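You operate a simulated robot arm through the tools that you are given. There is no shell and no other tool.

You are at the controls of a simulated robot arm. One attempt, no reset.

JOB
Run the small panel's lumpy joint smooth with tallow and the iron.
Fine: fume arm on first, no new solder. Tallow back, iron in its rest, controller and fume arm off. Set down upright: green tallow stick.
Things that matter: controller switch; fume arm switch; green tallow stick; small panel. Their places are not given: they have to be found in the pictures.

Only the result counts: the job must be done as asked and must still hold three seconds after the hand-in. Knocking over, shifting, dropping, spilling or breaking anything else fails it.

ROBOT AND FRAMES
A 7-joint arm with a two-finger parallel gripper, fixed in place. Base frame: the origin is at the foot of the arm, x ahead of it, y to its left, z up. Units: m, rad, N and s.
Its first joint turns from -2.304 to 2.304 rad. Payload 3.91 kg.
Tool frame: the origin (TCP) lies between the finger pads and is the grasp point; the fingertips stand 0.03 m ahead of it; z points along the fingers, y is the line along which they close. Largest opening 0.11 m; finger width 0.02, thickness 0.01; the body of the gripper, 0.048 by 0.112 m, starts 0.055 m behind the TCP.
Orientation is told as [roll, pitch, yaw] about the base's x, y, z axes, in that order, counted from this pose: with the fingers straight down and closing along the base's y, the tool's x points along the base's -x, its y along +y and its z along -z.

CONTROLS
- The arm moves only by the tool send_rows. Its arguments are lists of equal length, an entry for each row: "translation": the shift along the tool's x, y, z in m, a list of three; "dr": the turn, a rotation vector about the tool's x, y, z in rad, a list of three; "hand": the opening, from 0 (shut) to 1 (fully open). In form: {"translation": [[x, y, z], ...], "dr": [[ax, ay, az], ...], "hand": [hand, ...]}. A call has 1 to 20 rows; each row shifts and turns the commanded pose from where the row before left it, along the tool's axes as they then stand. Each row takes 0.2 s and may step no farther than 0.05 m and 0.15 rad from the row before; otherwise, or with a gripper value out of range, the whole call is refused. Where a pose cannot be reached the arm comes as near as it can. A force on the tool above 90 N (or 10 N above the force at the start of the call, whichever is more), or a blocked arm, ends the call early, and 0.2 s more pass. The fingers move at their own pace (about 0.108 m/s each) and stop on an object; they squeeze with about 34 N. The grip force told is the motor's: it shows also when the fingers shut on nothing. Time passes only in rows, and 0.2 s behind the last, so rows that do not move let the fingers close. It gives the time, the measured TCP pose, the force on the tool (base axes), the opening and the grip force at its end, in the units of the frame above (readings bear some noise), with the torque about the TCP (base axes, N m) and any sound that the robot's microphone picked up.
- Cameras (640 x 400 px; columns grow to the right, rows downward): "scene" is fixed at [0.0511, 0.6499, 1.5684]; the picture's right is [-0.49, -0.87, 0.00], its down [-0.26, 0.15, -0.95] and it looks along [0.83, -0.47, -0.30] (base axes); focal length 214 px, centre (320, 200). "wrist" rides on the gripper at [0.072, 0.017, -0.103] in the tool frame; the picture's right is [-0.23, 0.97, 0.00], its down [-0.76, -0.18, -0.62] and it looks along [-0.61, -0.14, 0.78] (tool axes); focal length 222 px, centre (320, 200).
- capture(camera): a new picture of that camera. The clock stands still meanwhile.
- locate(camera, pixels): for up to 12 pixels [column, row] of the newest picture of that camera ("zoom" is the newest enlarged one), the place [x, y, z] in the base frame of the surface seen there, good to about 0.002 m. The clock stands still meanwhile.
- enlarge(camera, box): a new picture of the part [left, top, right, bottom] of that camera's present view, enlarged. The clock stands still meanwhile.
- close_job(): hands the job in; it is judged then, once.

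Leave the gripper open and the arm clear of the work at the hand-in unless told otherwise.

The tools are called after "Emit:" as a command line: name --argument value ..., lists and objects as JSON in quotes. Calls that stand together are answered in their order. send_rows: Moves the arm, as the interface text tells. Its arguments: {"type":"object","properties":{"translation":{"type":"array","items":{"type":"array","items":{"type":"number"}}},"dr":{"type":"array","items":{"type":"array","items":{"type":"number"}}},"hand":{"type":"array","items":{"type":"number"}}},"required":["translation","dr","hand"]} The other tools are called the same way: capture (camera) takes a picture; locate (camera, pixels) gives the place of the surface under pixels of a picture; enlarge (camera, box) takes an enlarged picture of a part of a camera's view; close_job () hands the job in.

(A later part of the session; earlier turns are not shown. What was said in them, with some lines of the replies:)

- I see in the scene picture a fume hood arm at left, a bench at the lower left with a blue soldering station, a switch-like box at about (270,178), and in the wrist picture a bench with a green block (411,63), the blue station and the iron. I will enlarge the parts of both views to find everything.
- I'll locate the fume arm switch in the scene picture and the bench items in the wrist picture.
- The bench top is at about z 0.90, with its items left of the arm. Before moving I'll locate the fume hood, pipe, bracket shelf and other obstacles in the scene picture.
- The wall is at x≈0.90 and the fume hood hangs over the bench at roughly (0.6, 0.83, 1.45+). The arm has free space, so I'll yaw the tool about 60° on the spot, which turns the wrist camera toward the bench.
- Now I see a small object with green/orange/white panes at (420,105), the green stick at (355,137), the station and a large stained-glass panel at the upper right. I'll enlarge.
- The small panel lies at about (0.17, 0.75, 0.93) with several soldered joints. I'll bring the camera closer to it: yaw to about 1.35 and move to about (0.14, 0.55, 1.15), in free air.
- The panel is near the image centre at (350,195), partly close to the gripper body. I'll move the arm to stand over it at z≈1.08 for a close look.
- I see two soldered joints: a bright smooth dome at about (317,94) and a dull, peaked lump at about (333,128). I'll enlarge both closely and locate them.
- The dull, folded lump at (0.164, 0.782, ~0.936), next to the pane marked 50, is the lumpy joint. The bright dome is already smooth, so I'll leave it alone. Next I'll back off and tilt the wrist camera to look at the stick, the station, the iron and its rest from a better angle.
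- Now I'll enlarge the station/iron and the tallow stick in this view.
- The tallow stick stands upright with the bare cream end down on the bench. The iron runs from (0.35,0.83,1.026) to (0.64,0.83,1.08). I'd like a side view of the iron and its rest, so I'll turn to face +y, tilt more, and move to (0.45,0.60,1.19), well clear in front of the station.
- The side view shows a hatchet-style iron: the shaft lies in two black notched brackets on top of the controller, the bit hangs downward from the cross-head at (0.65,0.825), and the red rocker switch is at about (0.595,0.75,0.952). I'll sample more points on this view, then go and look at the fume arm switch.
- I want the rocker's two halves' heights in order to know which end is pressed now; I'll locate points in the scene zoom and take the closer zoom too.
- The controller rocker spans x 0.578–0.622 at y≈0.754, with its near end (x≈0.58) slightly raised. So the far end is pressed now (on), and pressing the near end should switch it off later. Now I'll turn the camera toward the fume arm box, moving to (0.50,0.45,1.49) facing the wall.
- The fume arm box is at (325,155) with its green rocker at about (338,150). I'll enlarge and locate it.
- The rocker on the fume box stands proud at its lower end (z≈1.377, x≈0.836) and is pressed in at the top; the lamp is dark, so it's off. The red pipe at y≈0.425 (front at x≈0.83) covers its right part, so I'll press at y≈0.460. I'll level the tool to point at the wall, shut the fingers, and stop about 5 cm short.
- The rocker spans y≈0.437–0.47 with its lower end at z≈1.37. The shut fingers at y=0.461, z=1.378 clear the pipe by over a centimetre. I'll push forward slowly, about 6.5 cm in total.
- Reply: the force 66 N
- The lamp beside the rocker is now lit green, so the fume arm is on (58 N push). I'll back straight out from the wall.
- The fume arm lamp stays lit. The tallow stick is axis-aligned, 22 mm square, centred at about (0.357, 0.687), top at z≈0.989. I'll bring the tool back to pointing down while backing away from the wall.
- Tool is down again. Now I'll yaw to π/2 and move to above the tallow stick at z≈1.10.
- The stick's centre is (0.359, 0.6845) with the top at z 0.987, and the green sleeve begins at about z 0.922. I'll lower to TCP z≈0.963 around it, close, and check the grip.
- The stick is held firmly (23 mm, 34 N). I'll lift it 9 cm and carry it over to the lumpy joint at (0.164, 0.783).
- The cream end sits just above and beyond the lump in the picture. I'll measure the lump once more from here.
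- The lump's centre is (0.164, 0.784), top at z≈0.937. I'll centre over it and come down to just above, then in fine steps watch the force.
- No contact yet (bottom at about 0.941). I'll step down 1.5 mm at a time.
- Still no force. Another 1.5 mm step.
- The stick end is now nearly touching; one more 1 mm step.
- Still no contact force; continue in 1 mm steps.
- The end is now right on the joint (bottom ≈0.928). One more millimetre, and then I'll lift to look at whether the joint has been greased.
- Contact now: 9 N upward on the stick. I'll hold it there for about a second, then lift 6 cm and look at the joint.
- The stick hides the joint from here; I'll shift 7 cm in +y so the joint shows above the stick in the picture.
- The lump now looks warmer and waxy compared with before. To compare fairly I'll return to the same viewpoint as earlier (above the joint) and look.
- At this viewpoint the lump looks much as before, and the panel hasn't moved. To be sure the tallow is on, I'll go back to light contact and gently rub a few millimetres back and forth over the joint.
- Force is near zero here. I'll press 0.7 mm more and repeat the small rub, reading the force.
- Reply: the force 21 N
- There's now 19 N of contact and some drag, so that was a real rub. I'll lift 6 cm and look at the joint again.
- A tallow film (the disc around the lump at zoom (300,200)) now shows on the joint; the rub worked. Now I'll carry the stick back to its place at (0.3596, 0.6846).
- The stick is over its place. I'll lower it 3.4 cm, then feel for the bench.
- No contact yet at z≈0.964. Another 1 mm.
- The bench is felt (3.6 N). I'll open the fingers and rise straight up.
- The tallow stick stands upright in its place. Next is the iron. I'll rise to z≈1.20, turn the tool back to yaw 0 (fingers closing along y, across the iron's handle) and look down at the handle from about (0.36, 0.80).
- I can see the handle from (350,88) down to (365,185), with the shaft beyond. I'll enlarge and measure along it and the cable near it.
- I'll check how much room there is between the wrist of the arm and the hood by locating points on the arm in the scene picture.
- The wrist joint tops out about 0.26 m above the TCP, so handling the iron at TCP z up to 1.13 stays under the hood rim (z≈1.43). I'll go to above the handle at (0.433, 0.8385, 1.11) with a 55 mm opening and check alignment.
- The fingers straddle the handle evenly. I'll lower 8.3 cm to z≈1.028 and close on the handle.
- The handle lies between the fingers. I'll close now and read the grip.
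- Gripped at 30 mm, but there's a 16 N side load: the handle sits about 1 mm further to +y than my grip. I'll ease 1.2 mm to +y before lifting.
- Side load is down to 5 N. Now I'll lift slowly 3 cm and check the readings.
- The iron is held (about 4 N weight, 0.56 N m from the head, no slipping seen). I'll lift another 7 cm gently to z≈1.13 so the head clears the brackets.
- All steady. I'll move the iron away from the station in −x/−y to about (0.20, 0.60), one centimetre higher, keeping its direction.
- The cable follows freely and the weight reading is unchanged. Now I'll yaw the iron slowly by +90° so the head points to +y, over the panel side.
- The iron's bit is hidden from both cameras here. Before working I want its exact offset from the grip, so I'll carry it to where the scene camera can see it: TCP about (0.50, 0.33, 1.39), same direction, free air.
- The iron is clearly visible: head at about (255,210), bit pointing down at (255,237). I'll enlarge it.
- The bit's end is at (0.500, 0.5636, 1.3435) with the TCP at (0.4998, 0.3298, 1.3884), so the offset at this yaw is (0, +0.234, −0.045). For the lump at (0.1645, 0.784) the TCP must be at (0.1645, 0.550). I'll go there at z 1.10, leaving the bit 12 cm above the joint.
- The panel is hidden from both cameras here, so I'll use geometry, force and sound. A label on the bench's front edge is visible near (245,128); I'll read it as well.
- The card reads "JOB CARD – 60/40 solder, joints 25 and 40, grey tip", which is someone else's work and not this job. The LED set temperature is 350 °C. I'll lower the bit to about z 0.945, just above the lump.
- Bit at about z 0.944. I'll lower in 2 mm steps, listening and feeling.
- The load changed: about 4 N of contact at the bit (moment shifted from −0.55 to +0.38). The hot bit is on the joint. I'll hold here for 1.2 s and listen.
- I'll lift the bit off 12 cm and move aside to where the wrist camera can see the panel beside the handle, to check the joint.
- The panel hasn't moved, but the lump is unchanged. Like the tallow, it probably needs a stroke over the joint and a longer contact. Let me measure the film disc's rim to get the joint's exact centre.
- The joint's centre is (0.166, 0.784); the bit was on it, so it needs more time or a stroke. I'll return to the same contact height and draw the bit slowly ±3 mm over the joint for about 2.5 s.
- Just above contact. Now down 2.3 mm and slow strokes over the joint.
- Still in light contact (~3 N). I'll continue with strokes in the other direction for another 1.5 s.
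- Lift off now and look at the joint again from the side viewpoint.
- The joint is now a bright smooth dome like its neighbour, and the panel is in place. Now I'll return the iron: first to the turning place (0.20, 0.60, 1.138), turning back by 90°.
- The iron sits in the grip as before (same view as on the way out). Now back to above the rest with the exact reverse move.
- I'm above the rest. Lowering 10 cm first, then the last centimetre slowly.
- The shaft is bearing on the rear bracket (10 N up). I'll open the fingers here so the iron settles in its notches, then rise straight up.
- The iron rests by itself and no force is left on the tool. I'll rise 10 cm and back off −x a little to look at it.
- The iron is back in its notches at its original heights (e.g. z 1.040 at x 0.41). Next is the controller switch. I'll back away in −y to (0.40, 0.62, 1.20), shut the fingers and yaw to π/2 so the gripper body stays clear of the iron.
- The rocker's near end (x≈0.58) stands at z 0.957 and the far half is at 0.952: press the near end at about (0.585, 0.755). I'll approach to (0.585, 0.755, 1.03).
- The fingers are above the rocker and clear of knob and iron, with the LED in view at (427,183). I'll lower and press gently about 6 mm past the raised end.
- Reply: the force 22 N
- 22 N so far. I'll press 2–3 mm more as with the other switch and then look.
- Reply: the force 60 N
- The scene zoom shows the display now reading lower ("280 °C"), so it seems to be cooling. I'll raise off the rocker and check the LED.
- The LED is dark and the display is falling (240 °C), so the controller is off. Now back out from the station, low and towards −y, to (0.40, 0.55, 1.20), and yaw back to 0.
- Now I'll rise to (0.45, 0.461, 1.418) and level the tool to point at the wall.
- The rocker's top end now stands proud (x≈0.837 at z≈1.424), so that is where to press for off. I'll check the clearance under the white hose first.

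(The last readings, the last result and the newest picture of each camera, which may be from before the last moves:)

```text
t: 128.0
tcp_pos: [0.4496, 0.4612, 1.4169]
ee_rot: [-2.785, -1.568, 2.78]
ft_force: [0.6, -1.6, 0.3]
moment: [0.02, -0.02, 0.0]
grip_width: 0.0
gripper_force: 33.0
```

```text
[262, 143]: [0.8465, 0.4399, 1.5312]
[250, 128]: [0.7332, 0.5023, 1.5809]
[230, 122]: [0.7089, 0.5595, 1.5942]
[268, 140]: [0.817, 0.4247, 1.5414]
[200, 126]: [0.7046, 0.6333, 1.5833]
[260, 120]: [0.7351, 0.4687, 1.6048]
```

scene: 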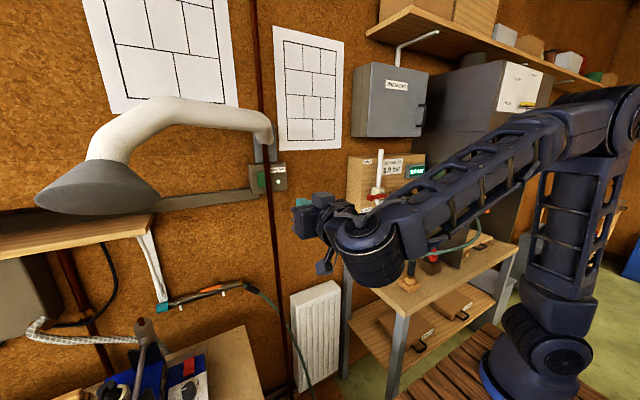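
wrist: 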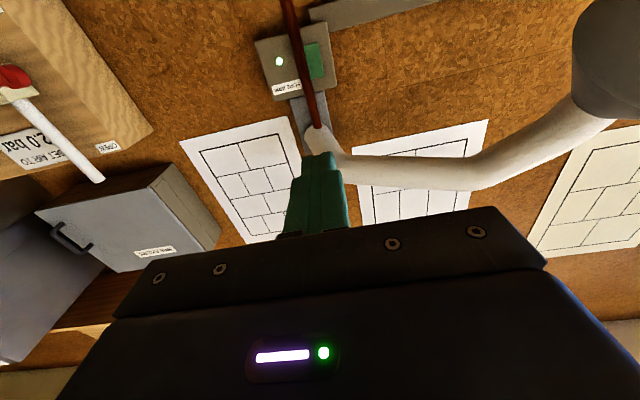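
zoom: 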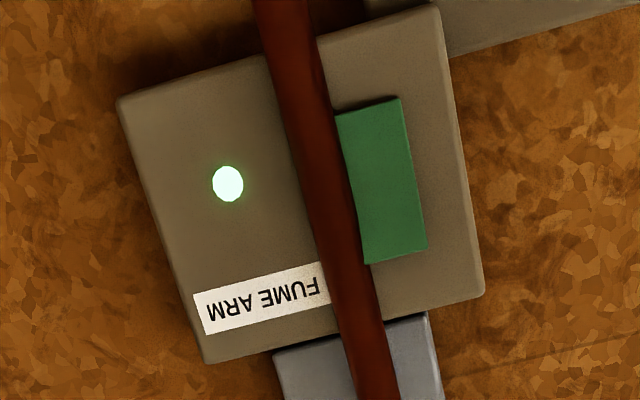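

The hose's underside is at z≥1.53, so there's ample room. Advance to 6 cm from the rocker at z≈1.419.

Emit:
send_rows --translation '[[-0.002, 0, 0.043], [0, 0, 0.043], [0, 0, 0.043], [0, 0, 0.043], [0, 0, 0.043], [0, 0, 0.043], [0, 0, 0.043], [0, 0, 0]]' --dr '[[0, 0, 0], [0, 0, 0], [0, 0, 0], [0, 0, 0], [0, 0, 0], [0, 0, 0], [0, 0, 0], [0, 0, 0]]' --hand '[0, 0, 0, 0, 0, 0, 0, 0]'

Emit:
enlarge --camera "wrist" --box '[230, 80, 390, 200]'

Emit:
enlarge --camera "scene" --box '[235, 120, 345, 215]'

```text
t: 129.8
tcp_pos: [0.7508, 0.4609, 1.4202]
ee_rot: [-2.325, -1.57, 2.322]
ft_force: [-0.3, -0.5, 0.2]
moment: [0.03, -0.02, 0.0]
grip_width: 0.0
gripper_force: 34.3
```

```text
3.33 times, centred on (310, 140) of wrist
```

zoom: 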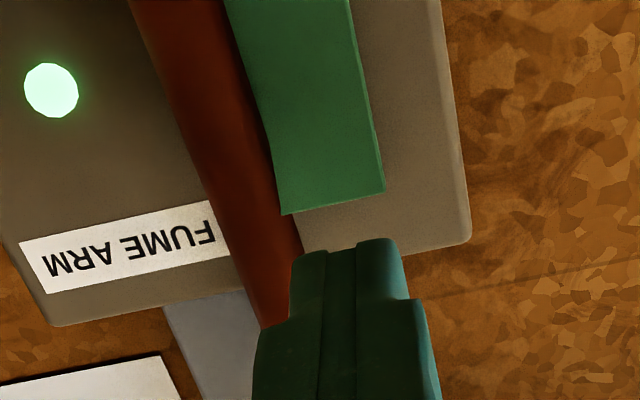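

```text
4.21 times, centred on (290, 168) of scene
```

zoom: 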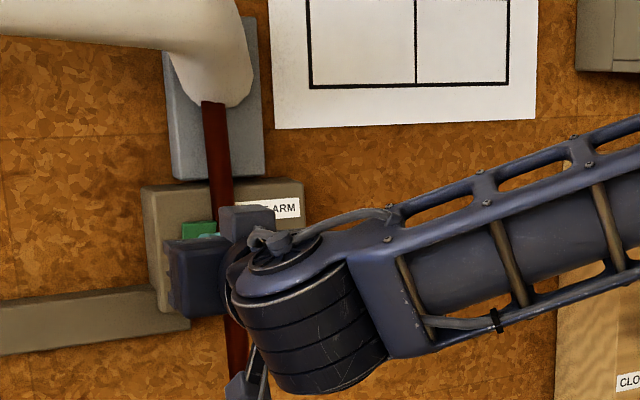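

Aligned. Pushing in slowly as before.

Emit:
send_rows --translation '[[0, 0, 0.03], [0, 0, 0.016], [0, 0, 0.005], [0, 0, 0.004], [0, 0, 0.004], [0, 0, 0.003], [0, 0, 0.003], [0, 0, 0]]' --dr '[[0, 0, 0], [0, 0, 0], [0, 0, 0], [0, 0, 0], [0, 0, 0], [0, 0, 0], [0, 0, 0], [0, 0, 0]]' --hand '[0, 0, 0, 0, 0, 0, 0, 0]'

Emit:
enlarge --camera "wrist" --box '[190, 40, 390, 200]'

Emit:
enlarge --camera "scene" --box '[235, 140, 315, 215]'

```text
t: 131.6
tcp_pos: [0.8112, 0.4619, 1.4215]
ee_rot: [-2.844, -1.57, 2.844]
ft_force: [-52.6, -15.7, -10.0]
moment: [0.09, 0.83, -0.45]
grip_width: 0.0001
gripper_force: 33.8
```

```text
2.50 times, centred on (290, 120) of wrist
```

zoom: 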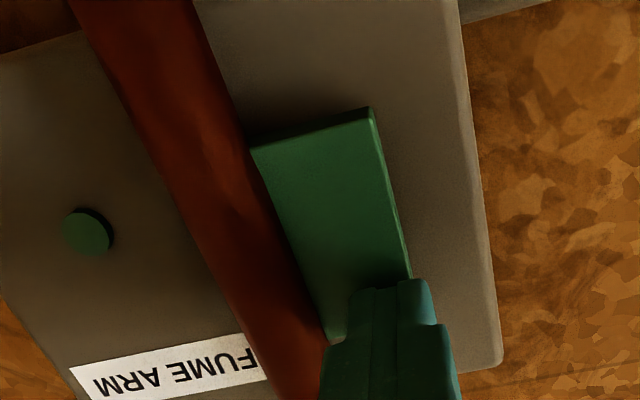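

```text
5.33 times, centred on (275, 178) of scene
```

zoom: 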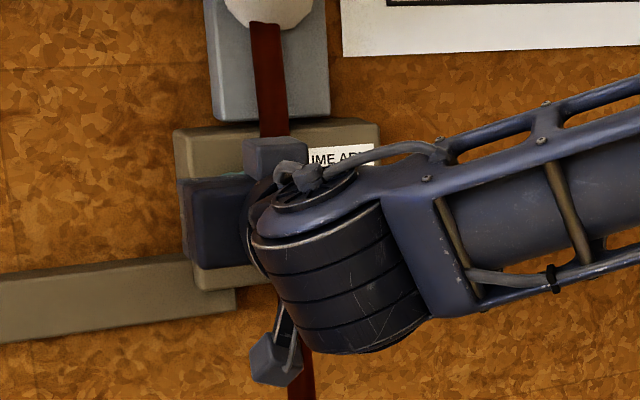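

The lamp is dark: fume arm off. I'll back straight out again.

Emit:
send_rows --translation '[[0, 0, -0.01], [0, 0, -0.03], [0, 0, -0.045], [0, 0, -0.045], [0, 0, -0.045], [0, 0, -0.045], [0, 0, 0]]' --dr '[[0, 0, 0], [0, 0, 0], [0, 0, 0], [0, 0, 0], [0, 0, 0], [0, 0, 0], [0, 0, 0]]' --hand '[0, 0, 0, 0, 0, 0, 0]'

Emit:
enlarge --camera "scene" --box '[235, 140, 315, 215]'

```text
t: 133.2
tcp_pos: [0.5942, 0.4603, 1.4205]
ee_rot: [-2.101, -1.568, 2.097]
ft_force: [0.8, 0.2, 0.8]
moment: [0.01, 0.01, -0.03]
grip_width: 0.0002
gripper_force: 34.2
```

```text
5.33 times, centred on (275, 178) of scene
```

zoom: 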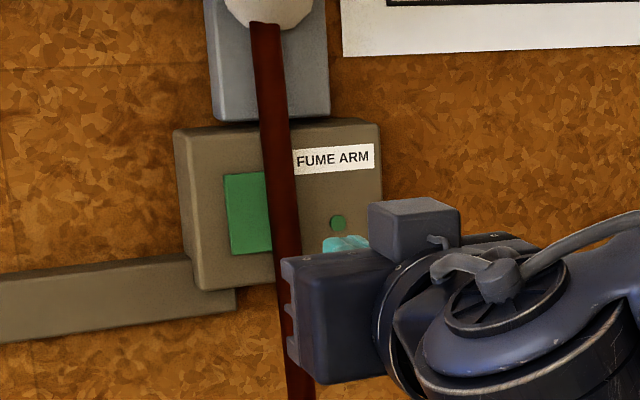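

Fume arm confirmed off. I'll turn the tool back down while backing off, opening the gripper.

Emit:
send_rows --translation '[[0.003, 0.0035, -0.0178], [0.0055, 0.0035, -0.0172], [0.0079, 0.0035, -0.0162], [0.0101, 0.0035, -0.015], [0.0121, 0.0035, -0.0134], [0.0139, 0.0035, -0.0115], [0.0154, 0.0035, -0.0094], [0.0166, 0.0035, -0.0071], [0.0174, 0.0035, -0.0047], [0.0179, 0.0035, -0.0021], [0.018, 0.0035, 0.0004], [0, 0, 0]]' --dr '[[0, 0.1427, 0], [0, 0.1427, 0], [0, 0.1427, 0], [0, 0.1427, 0], [0, 0.1427, 0], [0, 0.1427, 0], [0, 0.1427, 0], [0, 0.1427, 0], [0, 0.1427, 0], [0, 0.1427, 0], [0, 0.1427, 0], [0, 0, 0]]' --hand '[1, 1, 1, 1, 1, 1, 1, 1, 1, 1, 1, 1]'

Emit:
send_rows --translation '[[0.0163, -0.0068, -0.018], [0.0163, -0.0068, -0.018], [0.0163, -0.0068, -0.018], [0.0163, -0.0068, -0.018], [0.0163, -0.0068, -0.018], [0.0163, -0.0068, -0.018], [0, 0, 0], [0, 0, 0], [0, 0, 0], [0, 0, 0], [0, 0, 0], [0, 0, 0], [0, 0, 0], [0, 0, 0]]' --dr '[[0, 0, 0], [0, 0, 0], [0, 0, 0], [0, 0, 0], [0, 0, 0], [0, 0, 0], [0, 0, -0.15], [0, 0, -0.15], [0, 0, -0.15], [0, 0, -0.15], [0, 0, -0.15], [0, 0, -0.15], [0, 0, -0.15], [0, 0, 0]]' --hand '[1, 1, 1, 1, 1, 1, 1, 1, 1, 1, 1, 1, 1, 1]'

Emit:
capture --camera "wrist"

Emit:
capture --camera "scene"

```text
t: 135.8
tcp_pos: [0.4, 0.4995, 1.3868]
ee_rot: [-0.002, 0.0, -0.002]
ft_force: [0.3, -0.3, 0.3]
moment: [-0.03, -0.03, -0.01]
grip_width: 0.11
gripper_force: 0.0
```

```text
t: 138.8
tcp_pos: [0.3029, 0.4595, 1.4953]
ee_rot: [-0.002, 0.0, 1.049]
ft_force: [-0.3, 0.5, 0.1]
moment: [-0.01, 0.02, -0.01]
grip_width: 0.1102
gripper_force: 0.1
```

```text
taken
```

wrist: 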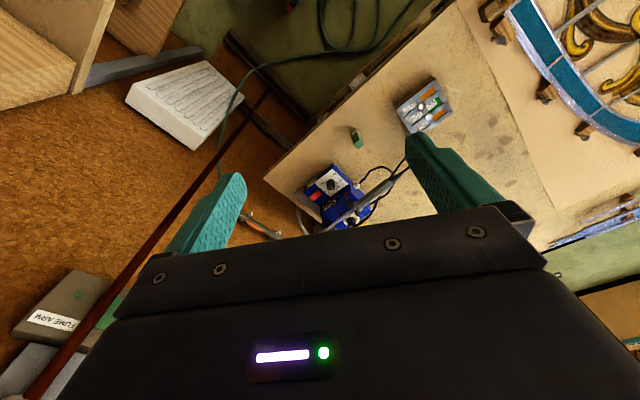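

```text
taken
```

scene: 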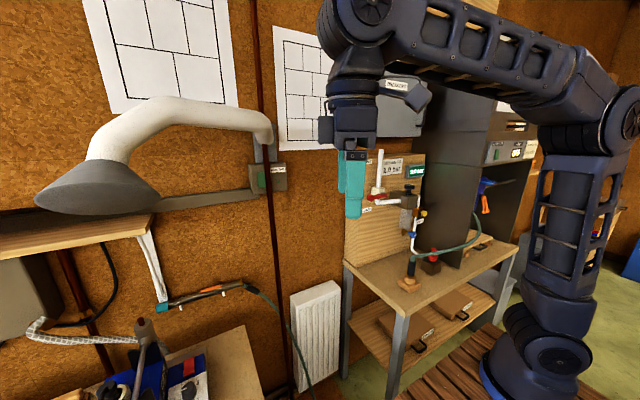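

The arm is back near its start pose with the gripper open. Final check: enlarge the bench items and the fume switch.

Emit:
enlarge --camera "wrist" --box '[280, 60, 472, 180]'

Emit:
enlarge --camera "wrist" --box '[270, 150, 430, 250]'

Emit:
enlarge --camera "scene" --box '[110, 300, 230, 400]'

Emit:
enlarge --camera "scene" --box '[240, 155, 300, 205]'

```text
3.33 times, centred on (376, 120) of wrist
```

zoom: 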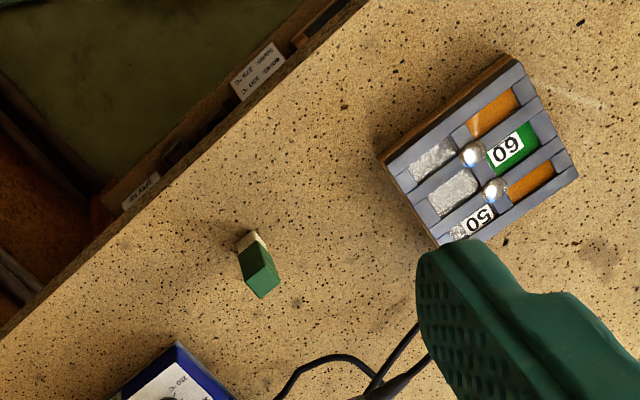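

```text
4.00 times, centred on (350, 200) of wrist
```

zoom: 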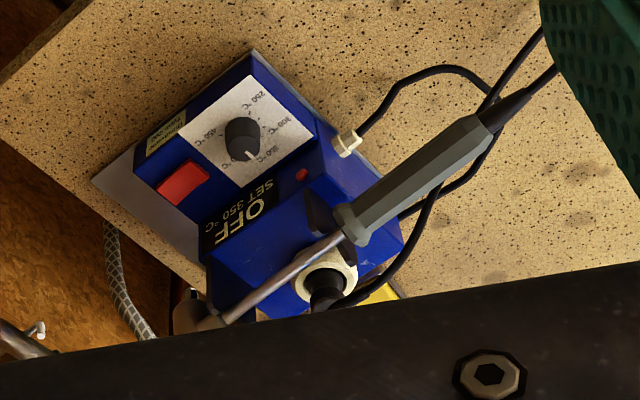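

```text
4.00 times, centred on (170, 350) of scene
```

zoom: 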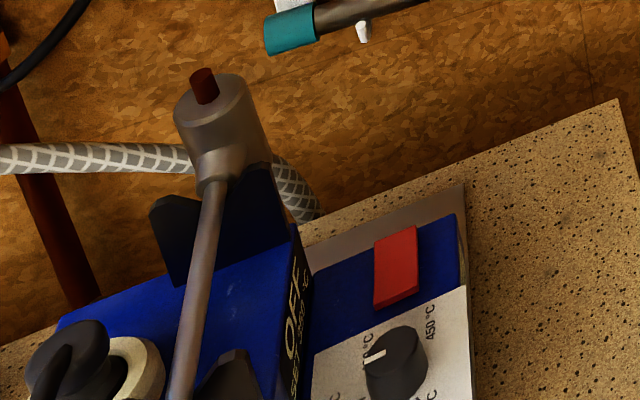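

```text
8.00 times, centred on (270, 180) of scene
```

zoom: 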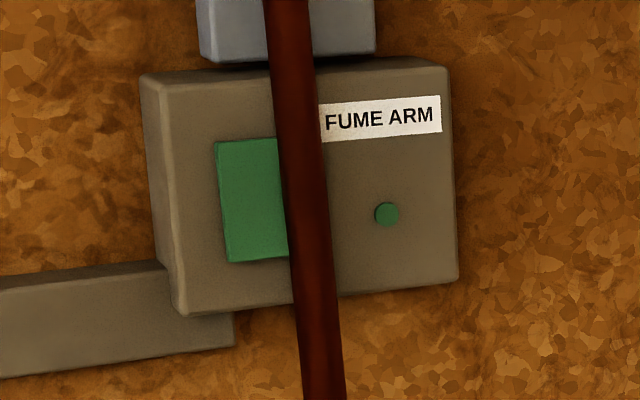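

Everything checks out:
- The controller display reads OFF.
- The fume lamp is dark.
- The iron is in its rest.
- The green tallow stick is upright in its place.
- The joint is smooth and bright, and the panel hasn't moved.
- The gripper is open and clear of the work.

I'm handing in the job now.

Emit:
close_job

```text
The job is handed in.
```

The small panel's lumpy joint, the one by the pane marked 50, is now a bright, smooth dome, and I've handed the job in. I haven't seen the judging result.

- **Joint:** I switched the fume arm on first, then used the tallow and the iron, with no new solder. The first touch of the iron left the lump unchanged. A second, longer pass with small strokes ran it smooth. The other joint was left alone and the panel hasn't moved.
- **Tallow stick:** it stands upright, back in its place on the bench.
- **Iron:** it is back in the notches of its rest.
- **Switches:** the controller display reads OFF and the fume arm lamp is dark.
- **Arm:** the gripper is open and clear of the work.
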